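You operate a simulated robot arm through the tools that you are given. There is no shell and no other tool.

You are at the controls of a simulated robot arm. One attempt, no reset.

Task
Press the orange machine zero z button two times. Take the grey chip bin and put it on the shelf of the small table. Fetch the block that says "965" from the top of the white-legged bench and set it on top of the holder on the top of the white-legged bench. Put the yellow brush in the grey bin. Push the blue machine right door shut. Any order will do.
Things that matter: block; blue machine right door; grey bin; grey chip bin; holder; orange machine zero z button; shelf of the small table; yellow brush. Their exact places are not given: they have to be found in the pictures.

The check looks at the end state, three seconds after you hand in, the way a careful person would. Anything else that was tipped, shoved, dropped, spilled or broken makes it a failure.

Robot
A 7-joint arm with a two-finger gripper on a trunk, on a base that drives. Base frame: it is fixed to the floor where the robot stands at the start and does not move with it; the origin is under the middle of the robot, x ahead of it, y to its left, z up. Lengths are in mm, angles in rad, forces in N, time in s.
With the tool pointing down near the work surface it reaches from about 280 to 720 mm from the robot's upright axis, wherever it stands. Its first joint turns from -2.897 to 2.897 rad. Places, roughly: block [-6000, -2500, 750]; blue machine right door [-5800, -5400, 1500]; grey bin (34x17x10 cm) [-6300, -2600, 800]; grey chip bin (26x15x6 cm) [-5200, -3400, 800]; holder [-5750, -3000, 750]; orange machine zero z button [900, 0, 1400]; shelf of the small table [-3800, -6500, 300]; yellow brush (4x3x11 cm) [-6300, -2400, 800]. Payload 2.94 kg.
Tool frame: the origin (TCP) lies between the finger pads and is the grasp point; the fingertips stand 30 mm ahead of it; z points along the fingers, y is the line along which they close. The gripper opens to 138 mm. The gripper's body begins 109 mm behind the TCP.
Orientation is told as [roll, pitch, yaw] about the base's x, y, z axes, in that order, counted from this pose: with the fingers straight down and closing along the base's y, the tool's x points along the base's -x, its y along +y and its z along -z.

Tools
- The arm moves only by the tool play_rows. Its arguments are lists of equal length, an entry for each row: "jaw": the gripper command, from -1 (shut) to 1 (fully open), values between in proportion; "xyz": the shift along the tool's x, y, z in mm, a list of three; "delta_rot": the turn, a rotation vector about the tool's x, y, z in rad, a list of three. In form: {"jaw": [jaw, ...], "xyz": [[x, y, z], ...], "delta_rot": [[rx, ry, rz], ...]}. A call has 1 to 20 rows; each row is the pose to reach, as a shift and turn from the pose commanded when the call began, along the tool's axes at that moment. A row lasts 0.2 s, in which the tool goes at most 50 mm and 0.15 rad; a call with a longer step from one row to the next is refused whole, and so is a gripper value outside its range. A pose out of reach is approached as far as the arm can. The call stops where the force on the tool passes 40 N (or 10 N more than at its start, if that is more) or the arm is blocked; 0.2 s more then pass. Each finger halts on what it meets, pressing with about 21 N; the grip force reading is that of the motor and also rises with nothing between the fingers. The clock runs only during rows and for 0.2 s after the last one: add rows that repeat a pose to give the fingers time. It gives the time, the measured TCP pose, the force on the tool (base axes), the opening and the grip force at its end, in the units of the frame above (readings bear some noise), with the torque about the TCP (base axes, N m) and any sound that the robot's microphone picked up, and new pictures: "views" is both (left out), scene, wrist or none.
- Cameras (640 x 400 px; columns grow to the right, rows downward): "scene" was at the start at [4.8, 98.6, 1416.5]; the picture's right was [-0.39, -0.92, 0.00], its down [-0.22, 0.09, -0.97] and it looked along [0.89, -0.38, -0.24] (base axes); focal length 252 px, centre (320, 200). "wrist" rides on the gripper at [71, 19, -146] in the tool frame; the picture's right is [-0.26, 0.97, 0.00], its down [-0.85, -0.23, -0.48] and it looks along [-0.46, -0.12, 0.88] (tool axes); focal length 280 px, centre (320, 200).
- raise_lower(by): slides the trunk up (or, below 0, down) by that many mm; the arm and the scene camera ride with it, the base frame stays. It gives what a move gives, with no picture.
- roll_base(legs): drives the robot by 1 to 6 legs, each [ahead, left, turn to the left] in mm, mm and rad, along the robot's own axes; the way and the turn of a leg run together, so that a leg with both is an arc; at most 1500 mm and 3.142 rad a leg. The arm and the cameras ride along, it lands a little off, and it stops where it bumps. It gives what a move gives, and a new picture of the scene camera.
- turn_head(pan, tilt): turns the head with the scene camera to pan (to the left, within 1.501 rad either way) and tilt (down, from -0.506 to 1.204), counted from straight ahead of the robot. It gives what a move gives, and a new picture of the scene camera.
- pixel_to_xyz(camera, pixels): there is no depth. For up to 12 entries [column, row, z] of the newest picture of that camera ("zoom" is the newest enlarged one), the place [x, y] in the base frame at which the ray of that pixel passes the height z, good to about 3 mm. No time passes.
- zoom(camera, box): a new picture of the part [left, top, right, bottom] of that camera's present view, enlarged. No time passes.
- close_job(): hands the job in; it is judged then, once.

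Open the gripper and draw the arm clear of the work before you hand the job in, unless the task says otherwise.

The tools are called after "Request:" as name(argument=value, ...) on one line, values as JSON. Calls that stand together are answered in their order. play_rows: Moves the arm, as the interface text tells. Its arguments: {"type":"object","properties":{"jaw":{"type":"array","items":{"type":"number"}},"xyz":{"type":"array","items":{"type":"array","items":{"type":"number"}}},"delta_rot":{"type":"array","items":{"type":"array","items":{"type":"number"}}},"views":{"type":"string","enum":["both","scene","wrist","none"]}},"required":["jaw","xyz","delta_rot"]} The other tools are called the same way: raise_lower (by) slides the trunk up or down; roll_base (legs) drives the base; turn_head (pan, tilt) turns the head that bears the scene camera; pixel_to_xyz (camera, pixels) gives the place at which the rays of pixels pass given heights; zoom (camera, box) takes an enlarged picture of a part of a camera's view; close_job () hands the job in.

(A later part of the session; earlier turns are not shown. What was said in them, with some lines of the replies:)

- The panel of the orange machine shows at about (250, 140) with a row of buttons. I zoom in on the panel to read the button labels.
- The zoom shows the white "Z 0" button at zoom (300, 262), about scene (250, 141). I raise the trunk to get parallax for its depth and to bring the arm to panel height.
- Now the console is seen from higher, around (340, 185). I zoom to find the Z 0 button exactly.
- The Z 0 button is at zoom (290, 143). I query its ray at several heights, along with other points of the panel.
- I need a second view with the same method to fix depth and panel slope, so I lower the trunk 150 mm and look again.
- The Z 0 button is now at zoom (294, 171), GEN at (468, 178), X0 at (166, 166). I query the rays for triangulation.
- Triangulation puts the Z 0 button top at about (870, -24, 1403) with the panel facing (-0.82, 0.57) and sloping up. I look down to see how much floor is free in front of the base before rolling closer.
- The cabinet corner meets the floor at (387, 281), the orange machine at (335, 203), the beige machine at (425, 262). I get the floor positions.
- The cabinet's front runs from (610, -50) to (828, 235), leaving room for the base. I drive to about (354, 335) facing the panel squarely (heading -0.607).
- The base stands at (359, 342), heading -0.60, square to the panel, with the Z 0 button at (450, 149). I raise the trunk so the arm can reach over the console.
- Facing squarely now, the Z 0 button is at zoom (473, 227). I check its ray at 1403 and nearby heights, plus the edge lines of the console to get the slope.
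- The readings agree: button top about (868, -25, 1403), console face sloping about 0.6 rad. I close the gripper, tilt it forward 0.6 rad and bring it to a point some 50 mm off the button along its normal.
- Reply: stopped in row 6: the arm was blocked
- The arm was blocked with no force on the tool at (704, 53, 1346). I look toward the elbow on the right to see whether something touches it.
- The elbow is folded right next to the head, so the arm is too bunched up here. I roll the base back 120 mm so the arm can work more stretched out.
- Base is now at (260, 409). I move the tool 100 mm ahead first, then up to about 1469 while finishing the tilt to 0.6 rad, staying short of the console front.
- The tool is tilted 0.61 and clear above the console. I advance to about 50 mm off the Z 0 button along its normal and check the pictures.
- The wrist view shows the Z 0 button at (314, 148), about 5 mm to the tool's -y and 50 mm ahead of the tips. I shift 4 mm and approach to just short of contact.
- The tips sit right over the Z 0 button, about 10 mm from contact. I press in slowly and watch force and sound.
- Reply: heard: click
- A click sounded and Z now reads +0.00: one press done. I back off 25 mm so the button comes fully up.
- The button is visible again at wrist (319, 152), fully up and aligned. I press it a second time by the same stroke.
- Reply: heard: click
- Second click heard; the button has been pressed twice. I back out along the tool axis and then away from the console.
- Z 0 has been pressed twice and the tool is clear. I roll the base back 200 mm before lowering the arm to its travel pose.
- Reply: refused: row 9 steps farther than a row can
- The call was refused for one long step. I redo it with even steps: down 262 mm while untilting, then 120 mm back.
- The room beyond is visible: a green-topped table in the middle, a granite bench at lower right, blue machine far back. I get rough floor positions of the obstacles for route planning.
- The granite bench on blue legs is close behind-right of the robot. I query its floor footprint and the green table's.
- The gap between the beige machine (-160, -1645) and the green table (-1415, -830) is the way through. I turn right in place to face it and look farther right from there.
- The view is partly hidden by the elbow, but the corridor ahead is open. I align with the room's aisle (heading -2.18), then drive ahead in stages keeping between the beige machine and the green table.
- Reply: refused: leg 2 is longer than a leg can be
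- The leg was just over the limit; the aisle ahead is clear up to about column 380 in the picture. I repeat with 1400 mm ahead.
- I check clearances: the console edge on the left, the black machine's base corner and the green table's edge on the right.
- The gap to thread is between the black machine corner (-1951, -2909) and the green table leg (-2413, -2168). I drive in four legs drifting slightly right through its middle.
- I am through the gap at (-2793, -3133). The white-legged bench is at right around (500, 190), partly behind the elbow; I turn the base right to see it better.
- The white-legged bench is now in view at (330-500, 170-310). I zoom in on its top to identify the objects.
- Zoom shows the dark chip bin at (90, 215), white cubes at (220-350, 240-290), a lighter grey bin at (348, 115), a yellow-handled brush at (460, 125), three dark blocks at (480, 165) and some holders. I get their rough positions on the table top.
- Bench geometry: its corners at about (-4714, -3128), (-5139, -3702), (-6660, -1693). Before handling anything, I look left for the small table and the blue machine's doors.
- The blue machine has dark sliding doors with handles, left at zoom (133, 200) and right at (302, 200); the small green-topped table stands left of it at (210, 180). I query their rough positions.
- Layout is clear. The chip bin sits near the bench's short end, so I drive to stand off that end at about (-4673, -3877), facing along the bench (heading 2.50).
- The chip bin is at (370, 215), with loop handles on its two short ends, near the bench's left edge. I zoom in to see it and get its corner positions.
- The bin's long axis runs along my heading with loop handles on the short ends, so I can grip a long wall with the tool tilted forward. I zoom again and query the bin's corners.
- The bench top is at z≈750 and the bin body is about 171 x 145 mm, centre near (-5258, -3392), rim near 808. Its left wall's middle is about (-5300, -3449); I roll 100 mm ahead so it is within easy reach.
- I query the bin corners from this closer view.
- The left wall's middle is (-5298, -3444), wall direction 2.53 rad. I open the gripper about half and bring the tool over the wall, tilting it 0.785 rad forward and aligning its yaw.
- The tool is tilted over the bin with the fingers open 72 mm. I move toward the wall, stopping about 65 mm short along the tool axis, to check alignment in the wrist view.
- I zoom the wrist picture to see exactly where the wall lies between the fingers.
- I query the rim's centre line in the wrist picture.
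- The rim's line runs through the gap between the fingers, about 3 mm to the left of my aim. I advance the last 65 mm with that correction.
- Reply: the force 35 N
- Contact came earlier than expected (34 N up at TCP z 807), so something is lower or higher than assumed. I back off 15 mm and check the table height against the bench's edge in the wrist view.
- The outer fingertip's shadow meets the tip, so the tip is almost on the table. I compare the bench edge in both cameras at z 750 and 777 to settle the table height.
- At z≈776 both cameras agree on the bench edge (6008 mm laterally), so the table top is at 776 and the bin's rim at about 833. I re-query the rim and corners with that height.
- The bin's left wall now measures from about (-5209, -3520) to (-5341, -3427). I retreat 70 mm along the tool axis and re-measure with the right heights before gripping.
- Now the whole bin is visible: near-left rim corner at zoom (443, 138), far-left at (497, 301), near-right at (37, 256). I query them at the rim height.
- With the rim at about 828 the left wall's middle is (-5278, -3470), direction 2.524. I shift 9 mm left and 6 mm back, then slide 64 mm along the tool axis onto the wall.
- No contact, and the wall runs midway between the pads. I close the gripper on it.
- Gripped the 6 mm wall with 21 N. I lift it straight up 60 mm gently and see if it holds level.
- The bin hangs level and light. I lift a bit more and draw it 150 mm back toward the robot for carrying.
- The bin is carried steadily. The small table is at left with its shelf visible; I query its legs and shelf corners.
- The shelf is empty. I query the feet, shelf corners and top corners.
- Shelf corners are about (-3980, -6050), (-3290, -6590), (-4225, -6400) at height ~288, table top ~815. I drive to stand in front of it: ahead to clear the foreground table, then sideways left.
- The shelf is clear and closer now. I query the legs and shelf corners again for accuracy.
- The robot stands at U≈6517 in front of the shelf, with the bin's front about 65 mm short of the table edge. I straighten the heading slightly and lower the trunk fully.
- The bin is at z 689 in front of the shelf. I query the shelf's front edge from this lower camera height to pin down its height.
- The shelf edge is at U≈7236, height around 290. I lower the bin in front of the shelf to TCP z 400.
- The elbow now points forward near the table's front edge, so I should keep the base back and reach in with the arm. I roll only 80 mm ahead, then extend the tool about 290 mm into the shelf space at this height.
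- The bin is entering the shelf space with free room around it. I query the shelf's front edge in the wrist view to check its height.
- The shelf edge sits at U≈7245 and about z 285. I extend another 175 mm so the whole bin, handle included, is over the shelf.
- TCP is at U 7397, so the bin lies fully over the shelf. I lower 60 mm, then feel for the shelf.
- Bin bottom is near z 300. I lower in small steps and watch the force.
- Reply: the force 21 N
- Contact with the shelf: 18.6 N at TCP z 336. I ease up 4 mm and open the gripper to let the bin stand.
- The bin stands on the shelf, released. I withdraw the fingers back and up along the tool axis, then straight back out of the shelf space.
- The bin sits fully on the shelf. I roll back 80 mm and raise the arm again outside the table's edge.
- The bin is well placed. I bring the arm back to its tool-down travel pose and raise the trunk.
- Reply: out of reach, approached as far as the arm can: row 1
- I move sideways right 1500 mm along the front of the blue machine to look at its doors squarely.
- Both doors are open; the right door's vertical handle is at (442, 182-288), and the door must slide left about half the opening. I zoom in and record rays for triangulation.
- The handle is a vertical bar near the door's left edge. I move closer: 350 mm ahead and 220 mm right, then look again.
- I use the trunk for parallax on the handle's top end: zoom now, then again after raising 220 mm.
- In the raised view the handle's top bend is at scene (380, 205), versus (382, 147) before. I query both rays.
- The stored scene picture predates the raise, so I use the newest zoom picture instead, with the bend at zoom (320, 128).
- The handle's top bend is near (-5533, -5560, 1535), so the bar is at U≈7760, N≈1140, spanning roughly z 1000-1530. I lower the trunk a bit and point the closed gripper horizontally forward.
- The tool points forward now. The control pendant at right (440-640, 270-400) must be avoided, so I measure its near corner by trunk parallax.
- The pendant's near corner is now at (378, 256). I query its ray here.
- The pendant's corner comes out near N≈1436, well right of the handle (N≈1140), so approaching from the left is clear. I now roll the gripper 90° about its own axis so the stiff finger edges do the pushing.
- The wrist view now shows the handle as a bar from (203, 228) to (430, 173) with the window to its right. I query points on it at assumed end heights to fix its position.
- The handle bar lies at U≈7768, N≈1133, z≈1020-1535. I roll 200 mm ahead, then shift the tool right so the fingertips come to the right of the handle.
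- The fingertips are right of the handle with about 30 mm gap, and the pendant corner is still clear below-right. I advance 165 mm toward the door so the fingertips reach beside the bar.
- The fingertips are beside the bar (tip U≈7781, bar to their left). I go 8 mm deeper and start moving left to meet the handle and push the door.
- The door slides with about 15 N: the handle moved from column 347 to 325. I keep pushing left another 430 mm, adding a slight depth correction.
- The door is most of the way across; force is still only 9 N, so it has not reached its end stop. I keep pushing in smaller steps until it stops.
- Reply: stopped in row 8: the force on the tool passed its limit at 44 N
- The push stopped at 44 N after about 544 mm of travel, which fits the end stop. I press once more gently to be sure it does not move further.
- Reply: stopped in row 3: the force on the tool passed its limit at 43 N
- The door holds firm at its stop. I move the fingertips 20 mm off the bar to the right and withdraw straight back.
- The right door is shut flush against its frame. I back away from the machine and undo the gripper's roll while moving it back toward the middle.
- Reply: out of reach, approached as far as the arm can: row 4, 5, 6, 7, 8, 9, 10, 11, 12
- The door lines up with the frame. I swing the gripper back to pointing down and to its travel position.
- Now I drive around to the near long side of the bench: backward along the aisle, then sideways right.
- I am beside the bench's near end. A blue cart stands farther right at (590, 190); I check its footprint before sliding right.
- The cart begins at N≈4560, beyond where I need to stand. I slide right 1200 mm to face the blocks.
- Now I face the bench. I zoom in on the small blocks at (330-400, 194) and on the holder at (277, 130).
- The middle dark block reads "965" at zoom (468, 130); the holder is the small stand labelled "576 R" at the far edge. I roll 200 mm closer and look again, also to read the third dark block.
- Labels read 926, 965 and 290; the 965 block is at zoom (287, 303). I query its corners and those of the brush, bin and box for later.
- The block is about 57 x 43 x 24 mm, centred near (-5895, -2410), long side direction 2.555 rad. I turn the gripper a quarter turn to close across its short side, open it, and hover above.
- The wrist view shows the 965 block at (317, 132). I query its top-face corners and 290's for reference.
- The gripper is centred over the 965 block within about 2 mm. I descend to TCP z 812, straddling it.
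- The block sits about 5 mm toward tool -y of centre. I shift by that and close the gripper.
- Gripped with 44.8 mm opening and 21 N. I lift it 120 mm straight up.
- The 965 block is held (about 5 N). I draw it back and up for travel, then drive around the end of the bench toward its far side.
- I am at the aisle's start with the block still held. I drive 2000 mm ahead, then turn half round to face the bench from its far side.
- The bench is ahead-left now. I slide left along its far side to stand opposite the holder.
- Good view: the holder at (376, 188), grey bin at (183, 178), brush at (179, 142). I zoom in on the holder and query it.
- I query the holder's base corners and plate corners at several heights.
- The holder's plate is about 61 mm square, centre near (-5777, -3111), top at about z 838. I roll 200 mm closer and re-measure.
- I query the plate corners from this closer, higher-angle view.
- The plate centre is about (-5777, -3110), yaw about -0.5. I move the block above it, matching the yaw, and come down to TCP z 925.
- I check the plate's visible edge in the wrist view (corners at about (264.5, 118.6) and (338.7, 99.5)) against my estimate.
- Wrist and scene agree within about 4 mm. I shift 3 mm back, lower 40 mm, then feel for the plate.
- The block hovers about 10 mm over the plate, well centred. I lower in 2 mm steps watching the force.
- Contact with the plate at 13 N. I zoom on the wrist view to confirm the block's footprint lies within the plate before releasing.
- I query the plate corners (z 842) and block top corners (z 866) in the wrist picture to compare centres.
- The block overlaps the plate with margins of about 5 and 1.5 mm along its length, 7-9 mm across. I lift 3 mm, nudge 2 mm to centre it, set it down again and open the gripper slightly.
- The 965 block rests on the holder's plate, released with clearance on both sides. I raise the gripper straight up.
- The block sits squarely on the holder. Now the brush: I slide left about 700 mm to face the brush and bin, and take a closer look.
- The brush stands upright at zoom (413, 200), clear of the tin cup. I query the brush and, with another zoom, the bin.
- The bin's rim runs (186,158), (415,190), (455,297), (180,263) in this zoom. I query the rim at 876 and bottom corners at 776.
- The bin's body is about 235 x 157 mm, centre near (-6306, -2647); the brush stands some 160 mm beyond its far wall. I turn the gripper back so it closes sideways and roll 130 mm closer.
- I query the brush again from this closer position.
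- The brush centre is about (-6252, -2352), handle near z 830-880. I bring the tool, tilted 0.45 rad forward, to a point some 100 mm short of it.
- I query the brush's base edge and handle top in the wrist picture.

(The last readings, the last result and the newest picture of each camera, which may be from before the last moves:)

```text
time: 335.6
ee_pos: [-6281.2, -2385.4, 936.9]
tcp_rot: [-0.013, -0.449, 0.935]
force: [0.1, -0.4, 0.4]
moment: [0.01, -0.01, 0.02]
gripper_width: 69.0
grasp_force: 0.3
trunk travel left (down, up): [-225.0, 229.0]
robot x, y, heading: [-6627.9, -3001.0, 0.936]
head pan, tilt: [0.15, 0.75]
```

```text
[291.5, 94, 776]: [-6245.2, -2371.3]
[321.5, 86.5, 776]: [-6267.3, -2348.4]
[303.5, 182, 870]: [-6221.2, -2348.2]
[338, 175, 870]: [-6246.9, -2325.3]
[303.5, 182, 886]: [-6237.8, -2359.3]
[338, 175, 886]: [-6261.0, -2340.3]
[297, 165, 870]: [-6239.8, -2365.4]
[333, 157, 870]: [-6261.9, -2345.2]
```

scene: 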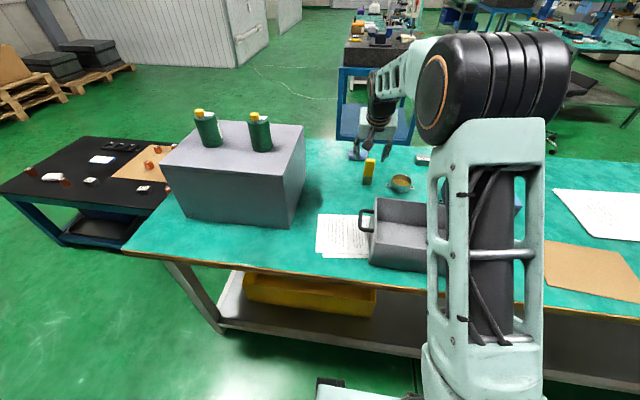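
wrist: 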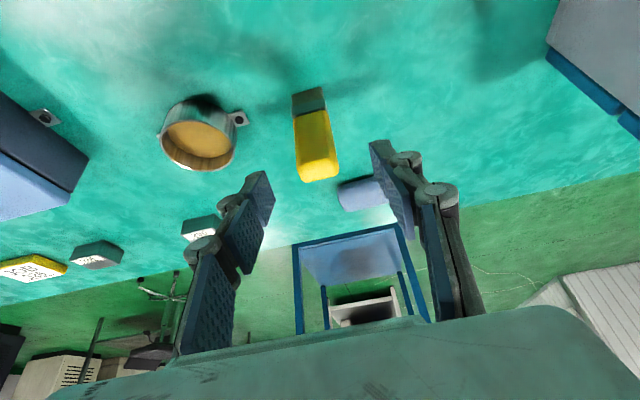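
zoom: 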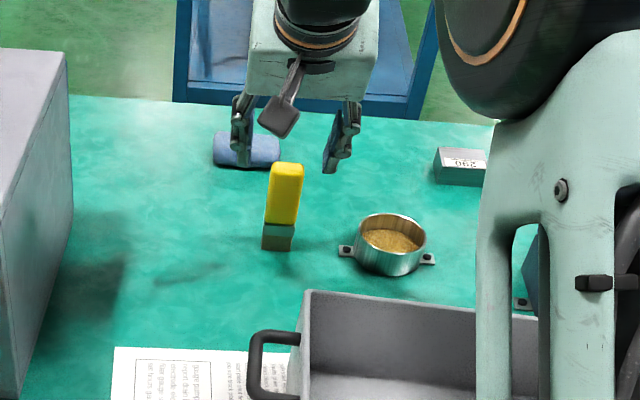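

The wrist view agrees: brush centre about (-6252, -2352), centred between the fingers. I advance 97 mm along the tool axis to straddle the handle at z≈850.

Request:
play_rows(jaw=[0, 0, 0, 0, 0, 0], xyz=[[-1, -3, 22], [-2, -3, 45], [-2, -3, 65], [-2, -3, 82], [-2, -3, 96], [-2, -3, 96]], delta_rot=[[0, 0, 0], [0, 0, 0], [0, 0, 0], [0, 0, 0], [0, 0, 0], [0, 0, 0]])

Request:
zoom(camera="wrist", box=[160, 60, 480, 260])

Request:
zoom(camera="scene", box=[310, 110, 450, 230])

```text
time: 337.0
ee_pos: [-6248.0, -2355.2, 851.8]
tcp_rot: [-0.012, -0.446, 0.936]
force: [0.4, -0.5, -0.5]
moment: [0.0, -0.03, 0.0]
gripper_width: 68.9
grasp_force: 0.1
trunk travel left (down, up): [-225.0, 229.0]
robot x, y, heading: [-6624.1, -3001.4, 0.935]
head pan, tilt: [0.15, 0.75]
```

scene: 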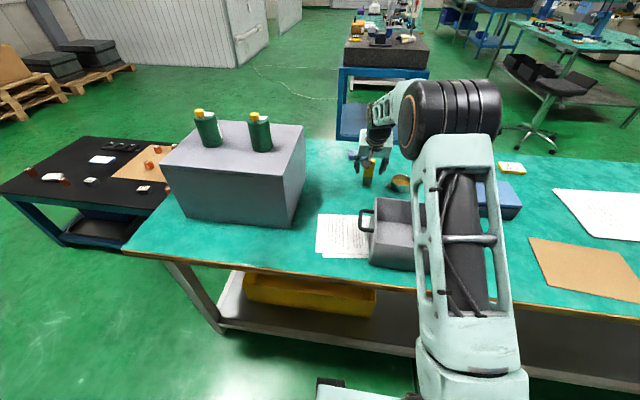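
wrist: 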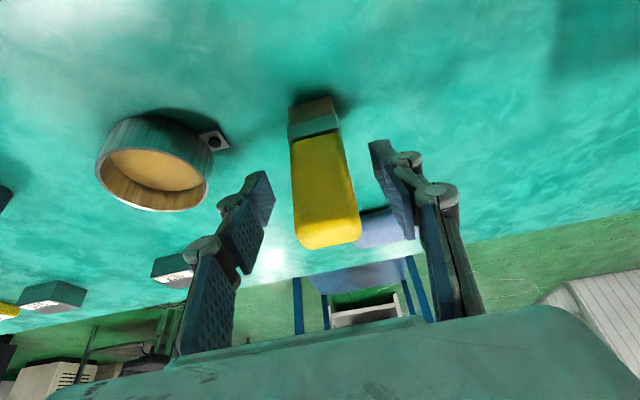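

```text
2.00 times, centred on (320, 160) of wrist
```

zoom: 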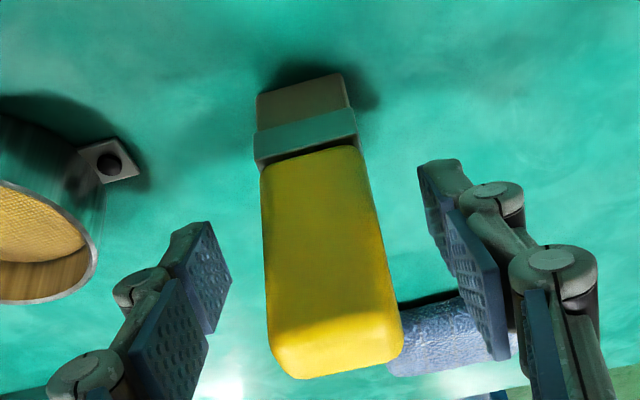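

```text
3.33 times, centred on (380, 170) of scene
```

zoom: 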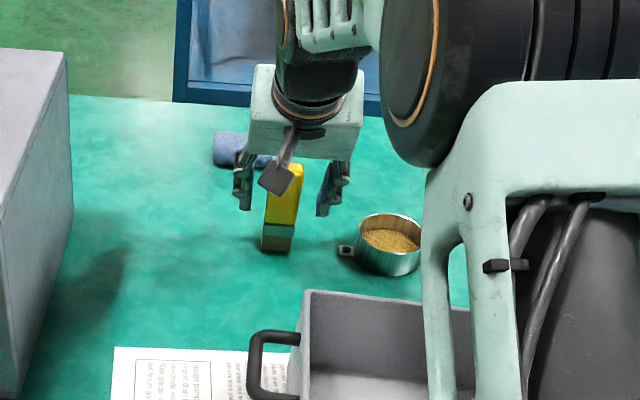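

The handle lies between the pads. I close the gripper on it.

Request:
play_rows(jaw=[-0.4, -1, -1, -1, -1, -1], xyz=[[0, 0, 0], [0, 0, 0], [0, 0, 0], [0, 0, 0], [0, 0, 0], [0, 0, 0]], delta_rot=[[0, 0, 0], [0, 0, 0], [0, 0, 0], [0, 0, 0], [0, 0, 0], [0, 0, 0]])

Request:
zoom(camera="wrist", box=[160, 60, 480, 260])

```text
time: 338.4
ee_pos: [-6249.4, -2354.9, 852.1]
tcp_rot: [-0.012, -0.446, 0.936]
force: [-0.6, 1.1, 1.3]
moment: [0.02, -0.01, 0.0]
gripper_width: 33.3
grasp_force: 21.1
trunk travel left (down, up): [-225.0, 229.0]
robot x, y, heading: [-6626.6, -3004.1, 0.933]
head pan, tilt: [0.15, 0.75]
```

scene: 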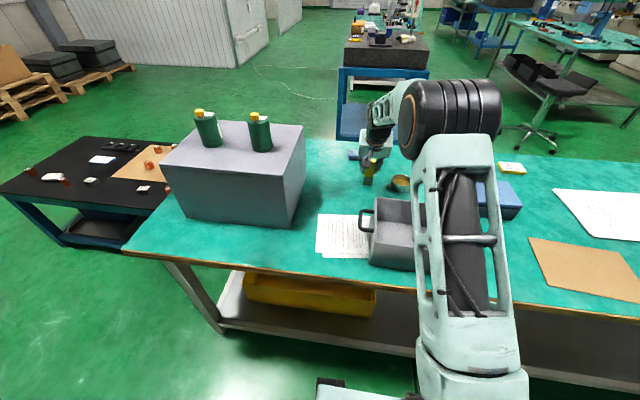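
wrist: 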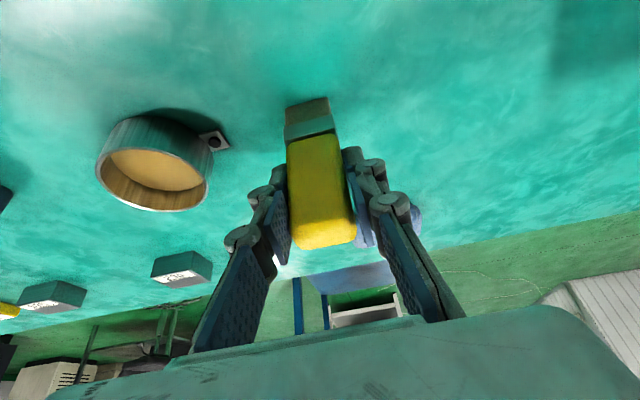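

```text
2.00 times, centred on (320, 160) of wrist
```

zoom: 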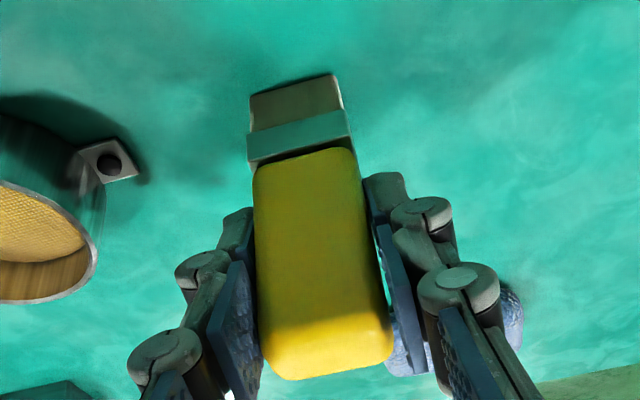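

Gripped at 33 mm. I lift the brush straight up 150 mm.

Request:
play_rows(jaw=[-1, -1, -1, -1, -1, -1, -1], xyz=[[-4, 0, -9], [-13, 0, -27], [-26, 0, -54], [-39, 0, -81], [-52, 0, -108], [-65, 0, -135], [-65, 0, -135]], delta_rot=[[0, 0, 0], [0, 0, 0], [0, 0, 0], [0, 0, 0], [0, 0, 0], [0, 0, 0], [0, 0, 0]])

Request:
zoom(camera="scene", box=[310, 80, 490, 280])

```text
time: 340.0
ee_pos: [-6249.2, -2353.7, 1003.2]
tcp_rot: [-0.012, -0.446, 0.937]
force: [0.6, 0.2, -0.1]
moment: [0.03, 0.02, -0.03]
gripper_width: 33.2
grasp_force: 20.8
trunk travel left (down, up): [-225.0, 229.0]
robot x, y, heading: [-6627.0, -3002.2, 0.932]
head pan, tilt: [0.15, 0.75]
```

scene: 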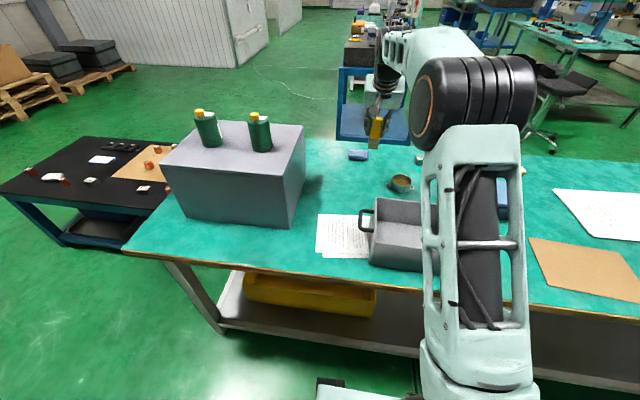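
wrist: 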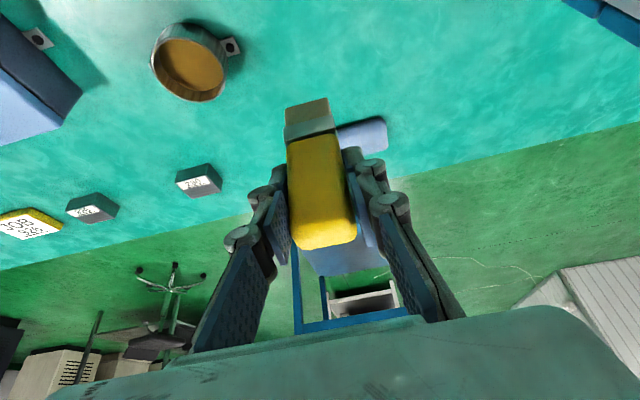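

```text
2.00 times, centred on (400, 180) of scene
```

zoom: 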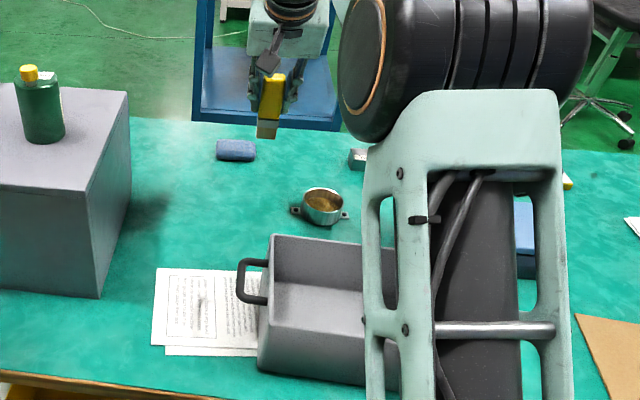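

The brush is held upright, its bottom at z≈927. To avoid folding the arm too tightly, I roll the base back 120 mm and then move the brush over the bin's middle.

Request:
roll_base(legs=[[-120, 0, 0]])

Request:
zoom(camera="scene", box=[330, 130, 490, 280])

```text
time: 341.2
ee_pos: [-6319.3, -2448.8, 1002.9]
tcp_rot: [-0.012, -0.446, 0.932]
force: [0.6, -0.3, -1.1]
moment: [0.0, -0.01, 0.01]
gripper_width: 33.3
grasp_force: 21.1
trunk travel left (down, up): [-225.0, 229.0]
robot x, y, heading: [-6695.3, -3095.1, 0.924]
head pan, tilt: [0.15, 0.75]
```

scene: 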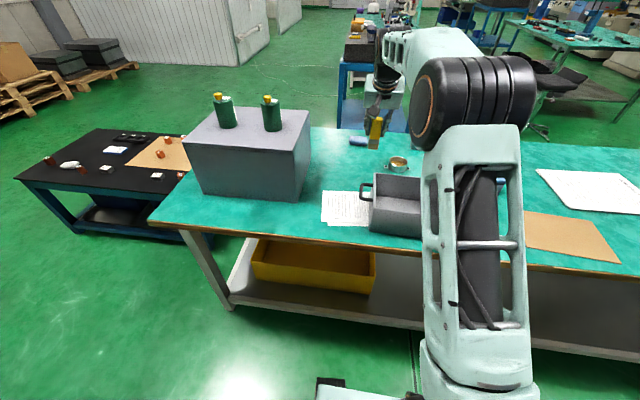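

```text
2.67 times, centred on (410, 205) of scene
```

zoom: 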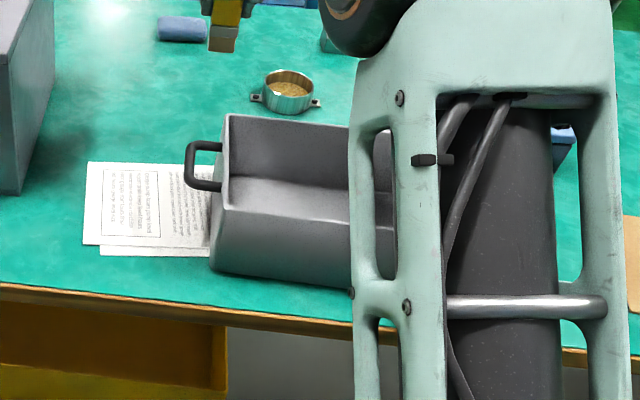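

The brush now hovers past the bin's far wall. I move it 152 mm toward me and 132 mm right to sit over the bin's centre.

Request:
play_rows(jaw=[-1, -1, -1, -1, -1, -1, -1], xyz=[[23, -22, -11], [46, -44, -22], [69, -66, -33], [92, -88, -44], [115, -110, -55], [137, -132, -65], [137, -132, -65]], delta_rot=[[0, 0, 0], [0, 0, 0], [0, 0, 0], [0, 0, 0], [0, 0, 0], [0, 0, 0], [0, 0, 0]])

Request:
zoom(camera="scene", box=[330, 130, 490, 280])

```text
time: 342.8
ee_pos: [-6301.3, -2649.3, 1003.9]
tcp_rot: [-0.012, -0.448, 0.933]
force: [-0.1, -0.3, -0.1]
moment: [-0.01, 0.03, -0.01]
gripper_width: 33.0
grasp_force: 21.1
trunk travel left (down, up): [-225.0, 229.0]
robot x, y, heading: [-6698.7, -3094.8, 0.928]
head pan, tilt: [0.15, 0.75]
```

scene: 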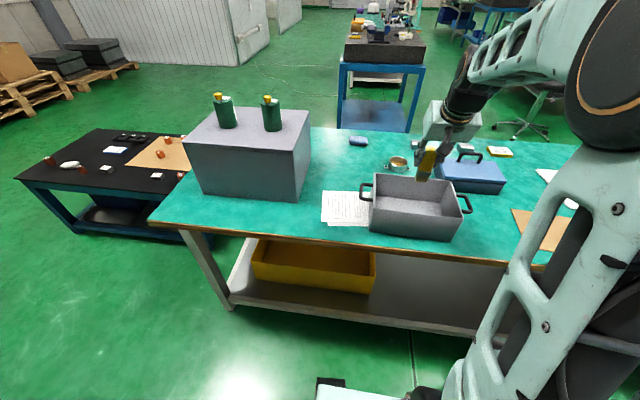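
wrist: 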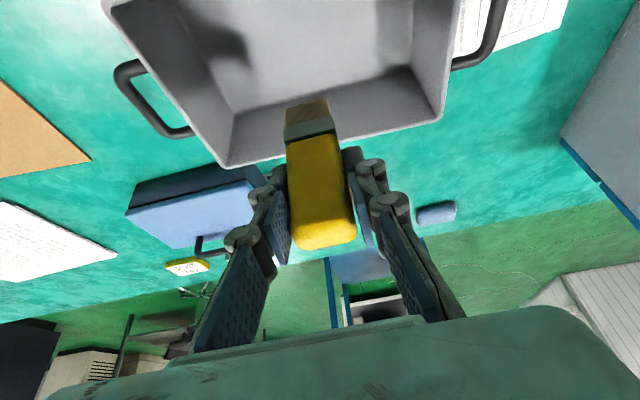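

```text
2.67 times, centred on (410, 205) of scene
```

zoom: 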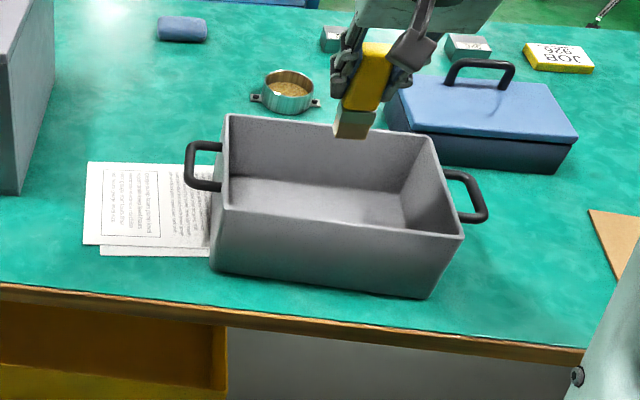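

I verify the bin's rim corners from this view and in the wrist view before lowering.

Request:
pixel_to_xyz(camera="zoom", pixels=[[228, 115, 876], [432, 136, 876], [463, 238, 876], [222, 210, 876], [353, 138, 927]])

Request:
pixel_to_xyz(camera="wrist", pixels=[[223, 165, 876], [442, 118, 876], [110, 5, 876]])

```text
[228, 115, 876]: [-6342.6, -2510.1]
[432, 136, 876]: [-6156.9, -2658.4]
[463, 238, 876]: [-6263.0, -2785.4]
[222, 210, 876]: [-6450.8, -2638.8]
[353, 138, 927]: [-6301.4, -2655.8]
```

```text
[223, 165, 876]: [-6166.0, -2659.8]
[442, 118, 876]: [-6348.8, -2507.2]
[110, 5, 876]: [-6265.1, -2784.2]
```

Both cameras agree on the bin (centre (-6305, -2648)); the brush is right above its middle. I lower 135 mm straight down into the bin.

Request:
play_rows(jaw=[-1, -1, -1, -1, -1, -1, -1, -1], xyz=[[9, 0, 19], [19, 0, 39], [28, 0, 59], [38, 0, 79], [47, 0, 98], [54, 0, 113], [59, 0, 122], [59, 0, 122]], delta_rot=[[0, 0, 0], [0, 0, 0], [0, 0, 0], [0, 0, 0], [0, 0, 0], [0, 0, 0], [0, 0, 0], [0, 0, 0]])

Request:
zoom(camera="scene", box=[330, 130, 490, 280])

```text
time: 344.6
ee_pos: [-6303.5, -2648.9, 867.8]
tcp_rot: [-0.011, -0.447, 0.933]
force: [0.2, 0.5, -0.5]
moment: [0.02, 0.01, -0.03]
gripper_width: 33.1
grasp_force: 20.9
trunk travel left (down, up): [-225.0, 229.0]
robot x, y, heading: [-6699.0, -3094.9, 0.927]
head pan, tilt: [0.15, 0.75]
```

scene: 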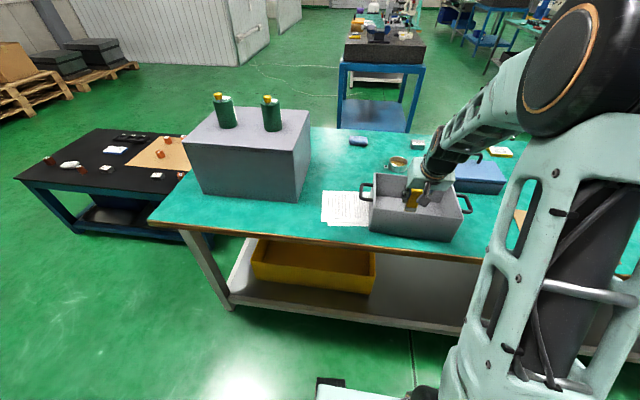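
wrist: 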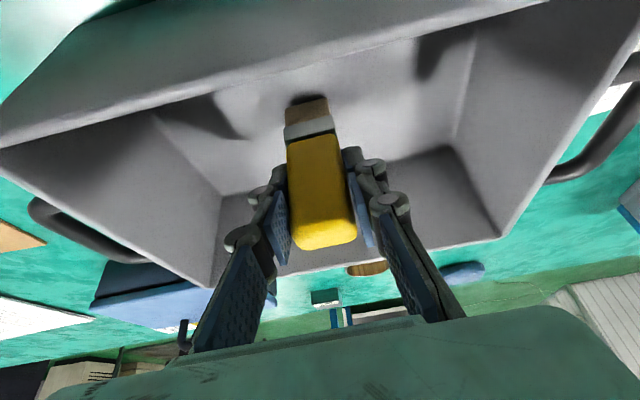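

```text
2.67 times, centred on (410, 205) of scene
```

zoom: 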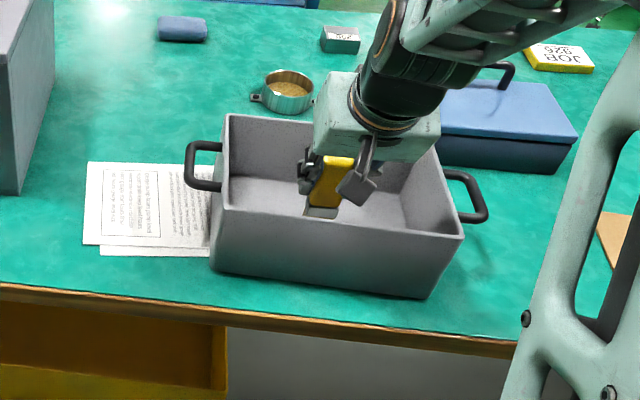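

The brush is inside the bin without touching. I lower the last centimetre in small steps to feel the floor.

Request:
play_rows(jaw=[-1, -1, -1, -1, -1, -1], xyz=[[1, 0, 2], [2, 0, 4], [3, 0, 5], [3, 0, 7], [4, 0, 9], [4, 0, 9]], delta_rot=[[0, 0, 0], [0, 0, 0], [0, 0, 0], [0, 0, 0], [0, 0, 0], [0, 0, 0]], views="none")

```text
time: 346.0
ee_pos: [-6302.3, -2650.6, 861.3]
tcp_rot: [-0.012, -0.45, 0.934]
force: [-2.0, -0.6, 9.0]
moment: [-0.02, 0.31, 0.01]
gripper_width: 32.9
grasp_force: 20.6
trunk travel left (down, up): [-225.0, 229.0]
robot x, y, heading: [-6695.7, -3096.6, 0.933]
head pan, tilt: [0.15, 0.75]
```

Contact with the bin floor at 9 N. I ease up 2 mm and open the gripper.

Request:
play_rows(jaw=[-1, -1, -0.4, -0.2, 0.0, 0.0, 0.0], xyz=[[-1, 0, -2], [-1, 0, -2], [-1, 0, -2], [-1, 0, -2], [-1, 0, -2], [-1, 0, -2], [-1, 0, -2]], delta_rot=[[0, 0, 0], [0, 0, 0], [0, 0, 0], [0, 0, 0], [0, 0, 0], [0, 0, 0], [0, 0, 0]])

Request:
zoom(camera="wrist", box=[160, 60, 480, 260])

```text
time: 347.6
ee_pos: [-6301.4, -2650.0, 861.6]
tcp_rot: [-0.013, -0.447, 0.932]
force: [0.6, -0.2, 0.1]
moment: [-0.01, -0.03, 0.01]
gripper_width: 69.0
grasp_force: 0.0
trunk travel left (down, up): [-225.0, 229.0]
robot x, y, heading: [-6696.2, -3095.0, 0.93]
head pan, tilt: [0.15, 0.75]
```

scene: 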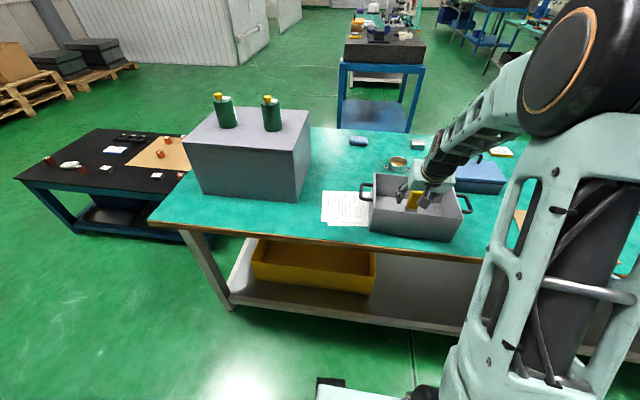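
wrist: 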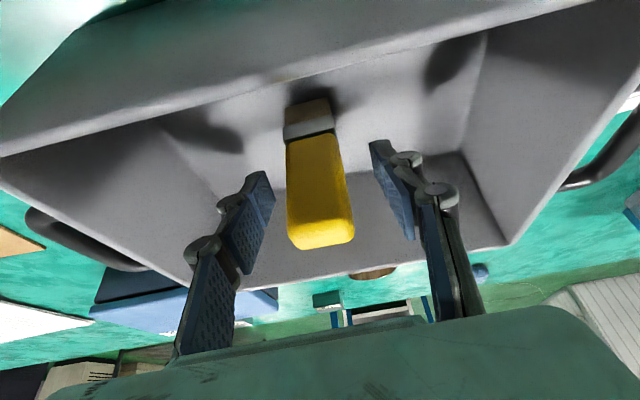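

```text
2.00 times, centred on (320, 160) of wrist
```

zoom: 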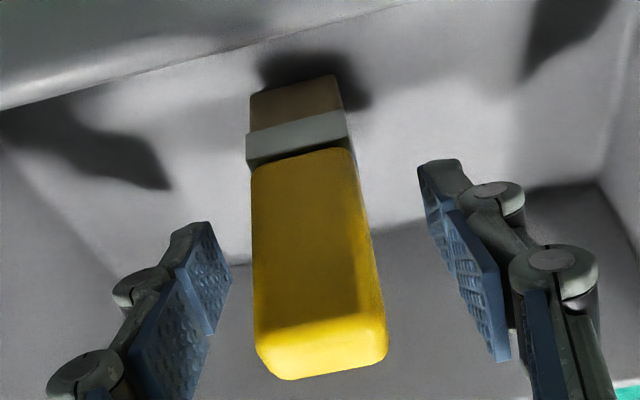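

The brush stands freely on the bin floor. I withdraw the open gripper up along its axis.

Request:
play_rows(jaw=[0, 0, 0, 0, 0, 0, 0], xyz=[[0, 0, -12], [-5, 0, -30], [-10, 0, -60], [-20, 0, -95], [-30, 0, -130], [-40, 0, -165], [-40, 0, -165]], delta_rot=[[0, 0, 0], [0, 0, 0], [0, 0, 0], [0, 0, 0], [0, 0, 0], [0, 0, 0], [0, 0, 0]])

Request:
zoom(camera="scene", box=[330, 130, 490, 280])

```text
time: 349.2
ee_pos: [-6325.1, -2678.6, 1027.1]
tcp_rot: [-0.014, -0.446, 0.933]
force: [0.5, 0.4, -0.6]
moment: [-0.01, -0.01, 0.0]
gripper_width: 69.0
grasp_force: 0.1
trunk travel left (down, up): [-225.0, 229.0]
robot x, y, heading: [-6697.9, -3098.6, 0.93]
head pan, tilt: [0.15, 0.75]
```

scene: 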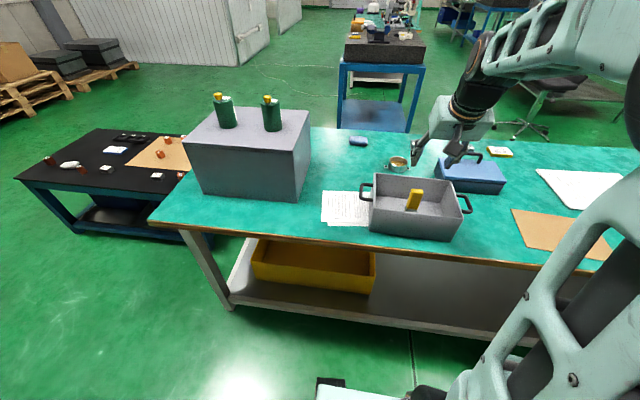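
wrist: 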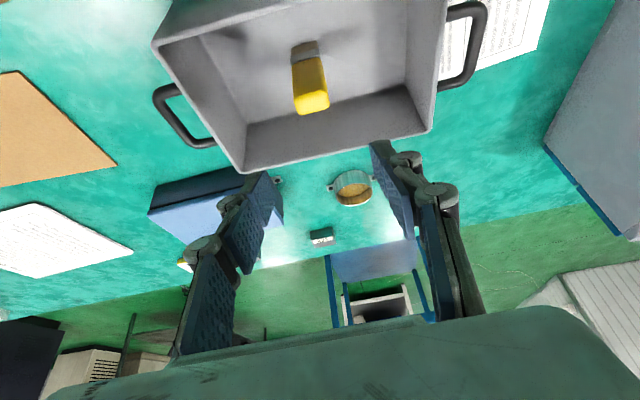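

```text
2.67 times, centred on (410, 205) of scene
```

zoom: 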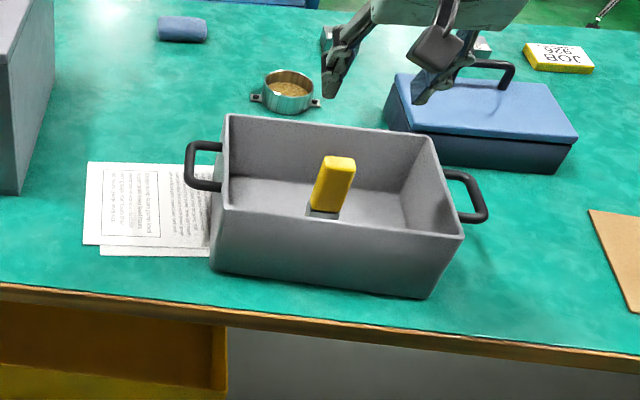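

The brush stands inside the grey bin. I open the gripper fully, back the robot away from the bench, and check the holder and bin once more.

Request:
roll_base(legs=[[-250, 0, 0]])

Request:
play_rows(jaw=[1, 1, 1, 1, 1, 1], xyz=[[0, 0, 0], [0, 0, 0], [0, 0, 0], [0, 0, 0], [0, 0, 0], [0, 0, 0]], delta_rot=[[0, 0.075, 0], [0, 0.15, 0], [0, 0.225, 0], [0, 0.3, 0], [0, 0.375, 0], [0, 0.446, 0]], views="none")

Request:
turn_head(pan=0.0, tilt=0.6)

Request:
zoom(camera="scene", box=[240, 120, 480, 270])

```text
time: 351.1
ee_pos: [-6479.1, -2887.0, 1027.8]
tcp_rot: [-0.013, -0.447, 0.93]
force: [-0.5, -0.2, 0.0]
moment: [-0.02, 0.01, 0.01]
gripper_width: 69.0
grasp_force: 0.0
trunk travel left (down, up): [-225.0, 229.0]
robot x, y, heading: [-6847.8, -3305.1, 0.929]
head pan, tilt: [0.15, 0.75]
```

scene: 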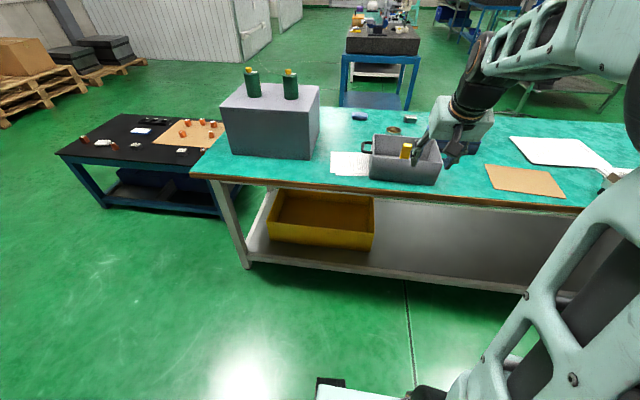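

```text
time: 352.5
ee_pos: [-6479.4, -2887.5, 1025.6]
tcp_rot: [-0.01, 0.0, 0.925]
force: [-0.9, 0.0, 0.4]
moment: [0.01, 0.02, 0.01]
gripper_width: 137.8
grasp_force: 0.1
trunk travel left (down, up): [-225.0, 229.0]
robot x, y, heading: [-6853.9, -3305.5, 0.925]
head pan, tilt: [0.15, 0.75]
```

```text
time: 353.2
ee_pos: [-6480.6, -2887.0, 1026.0]
tcp_rot: [-0.01, -0.001, 0.927]
force: [0.2, -0.2, 0.5]
moment: [0.0, 0.04, -0.01]
gripper_width: 138.0
grasp_force: 0.0
trunk travel left (down, up): [-225.0, 229.0]
robot x, y, heading: [-6854.9, -3304.8, 0.924]
head pan, tilt: [0.0, 0.6]
```

scene: 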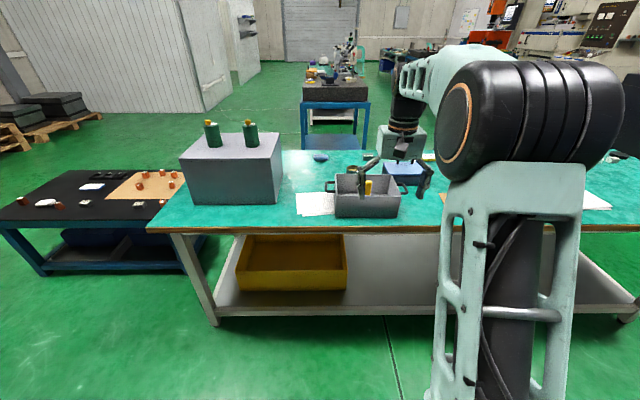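

```text
2.67 times, centred on (360, 195) of scene
```

zoom: 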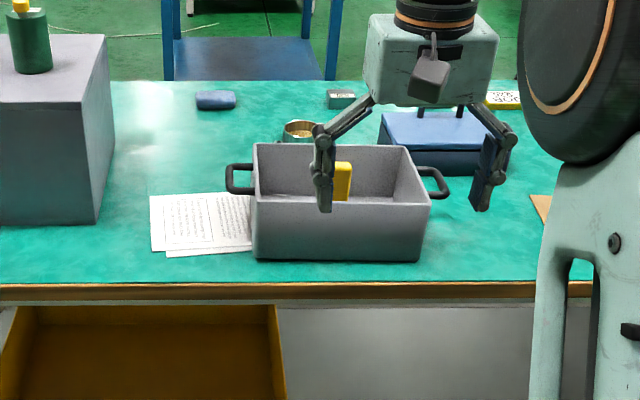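

The brush and bin look right and the arm is off the bench. I turn in place for a last look at the holder, the blue machine's door and the shelf.

Request:
roll_base(legs=[[0, 0, -0.8]])

Request:
turn_head(pan=0.4, tilt=0.5)

Request:
roll_base(legs=[[0, 0, -0.8]])

Request:
turn_head(pan=0.1, tilt=0.25)

```text
time: 355.7
ee_pos: [-6295.1, -3280.7, 1026.1]
tcp_rot: [-0.01, 0.002, 0.128]
force: [-0.4, 0.1, 0.4]
moment: [-0.04, 0.03, 0.02]
gripper_width: 138.1
grasp_force: 0.1
trunk travel left (down, up): [-225.0, 229.0]
robot x, y, heading: [-6852.6, -3301.8, 0.13]
head pan, tilt: [0.0, 0.6]
```

scene: 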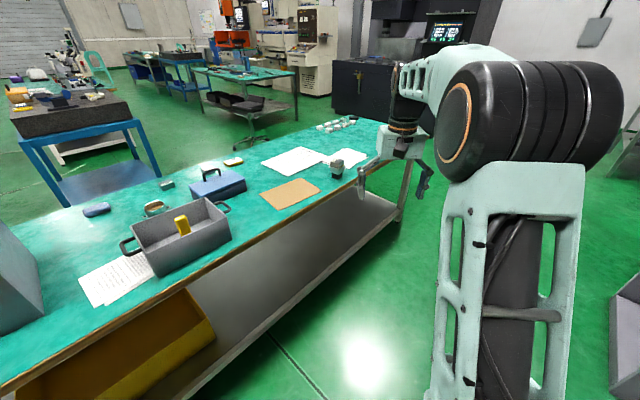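

```text
time: 356.6
ee_pos: [-6296.1, -3280.7, 1026.2]
tcp_rot: [-0.009, -0.004, 0.126]
force: [-0.3, 0.1, 0.0]
moment: [-0.02, 0.01, -0.02]
gripper_width: 138.1
grasp_force: 0.0
trunk travel left (down, up): [-225.0, 229.0]
robot x, y, heading: [-6855.1, -3306.7, 0.129]
head pan, tilt: [0.4, 0.499]
```

scene: 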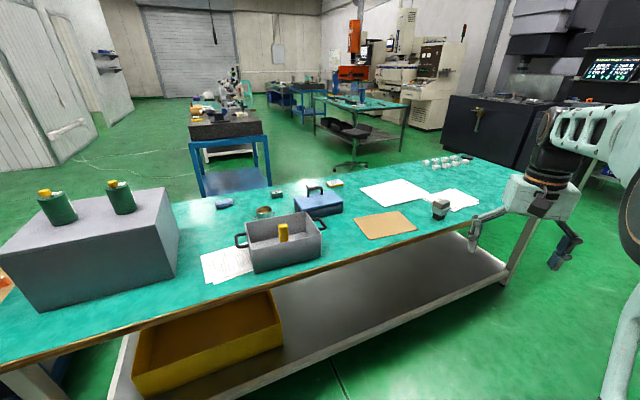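

```text
time: 359.0
ee_pos: [-6437.1, -3676.7, 1026.3]
tcp_rot: [-0.011, -0.002, -0.65]
force: [0.0, -0.8, 0.5]
moment: [0.01, -0.03, -0.01]
gripper_width: 137.9
grasp_force: 0.1
trunk travel left (down, up): [-225.0, 229.0]
robot x, y, heading: [-6853.4, -3303.3, -0.649]
head pan, tilt: [0.4, 0.499]
```

scene: 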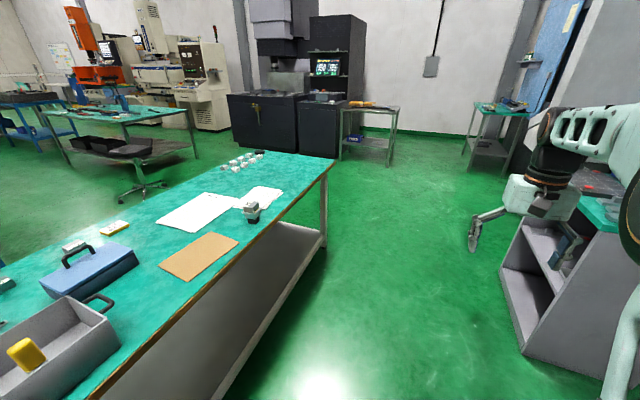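

```text
time: 359.8
ee_pos: [-6438.1, -3676.7, 1025.0]
tcp_rot: [-0.011, -0.001, -0.649]
force: [0.2, 0.2, -0.6]
moment: [-0.03, 0.02, -0.02]
gripper_width: 137.9
grasp_force: 0.0
trunk travel left (down, up): [-225.0, 229.0]
robot x, y, heading: [-6850.6, -3305.1, -0.651]
head pan, tilt: [0.099, 0.25]
```

scene: 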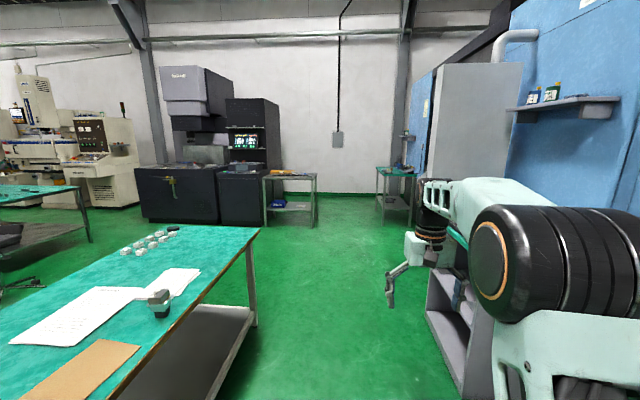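

The block still sits on the holder at (160, 302). I zoom on the small table's shelf for the chip bin.

Request:
zoom(camera="scene", box=[360, 150, 440, 240])

Request:
zoom(camera="scene", box=[100, 260, 220, 335])

```text
4.44 times, centred on (400, 195) of scene
```

zoom: 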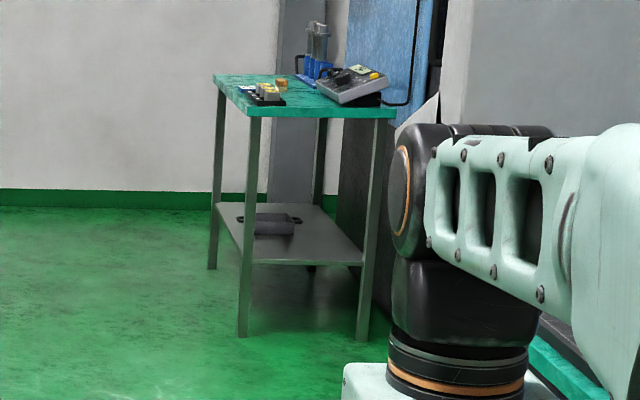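

```text
5.33 times, centred on (160, 298) of scene
```

zoom: 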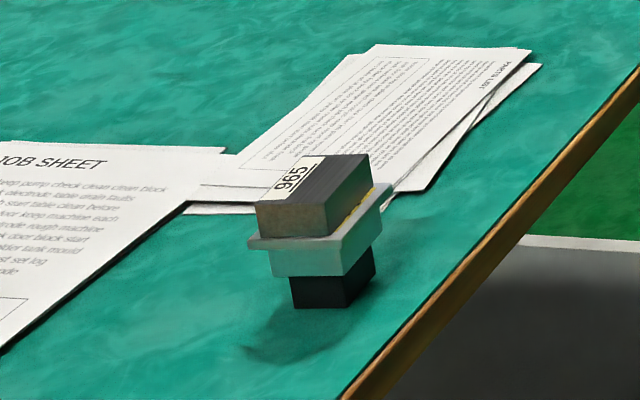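

I've checked it all: the chip bin is on the small table's shelf and block 965 rests squarely on the holder. The brush is in the grey bin, the right door was pushed to its stop, and Z 0 clicked twice. The gripper is open and the arm is clear, so I hand in the job.

Request:
close_job()

```text
The job is handed in.
```

I finished all five tasks and handed the job in. I don't have the result of the check.

- **Orange machine zero Z button:** I pressed it twice. Each press clicked, and the Z readout went to +0.00 on the first one.
- **Grey chip bin:** it stands fully on the shelf of the small table. I saw it there again just before handing in.
- **Block "965":** it sits on top of the holder (the small stand labelled "576 R") on the white-legged bench. It was still in place at the last look.
- **Yellow brush:** it stands upright inside the grey bin on the bench.
- **Blue machine right door:** I slid it about 544 mm to its end stop. A second push did not move it any further.

While I was lining up to grip the chip bin, the fingers touched down early and pressed with about 34 N, because I had taken the bench top as lower than it is. I backed off, measured again and gripped it cleanly. I saw nothing tipped or moved out of place.

I left the gripper open and the arm clear of the work.
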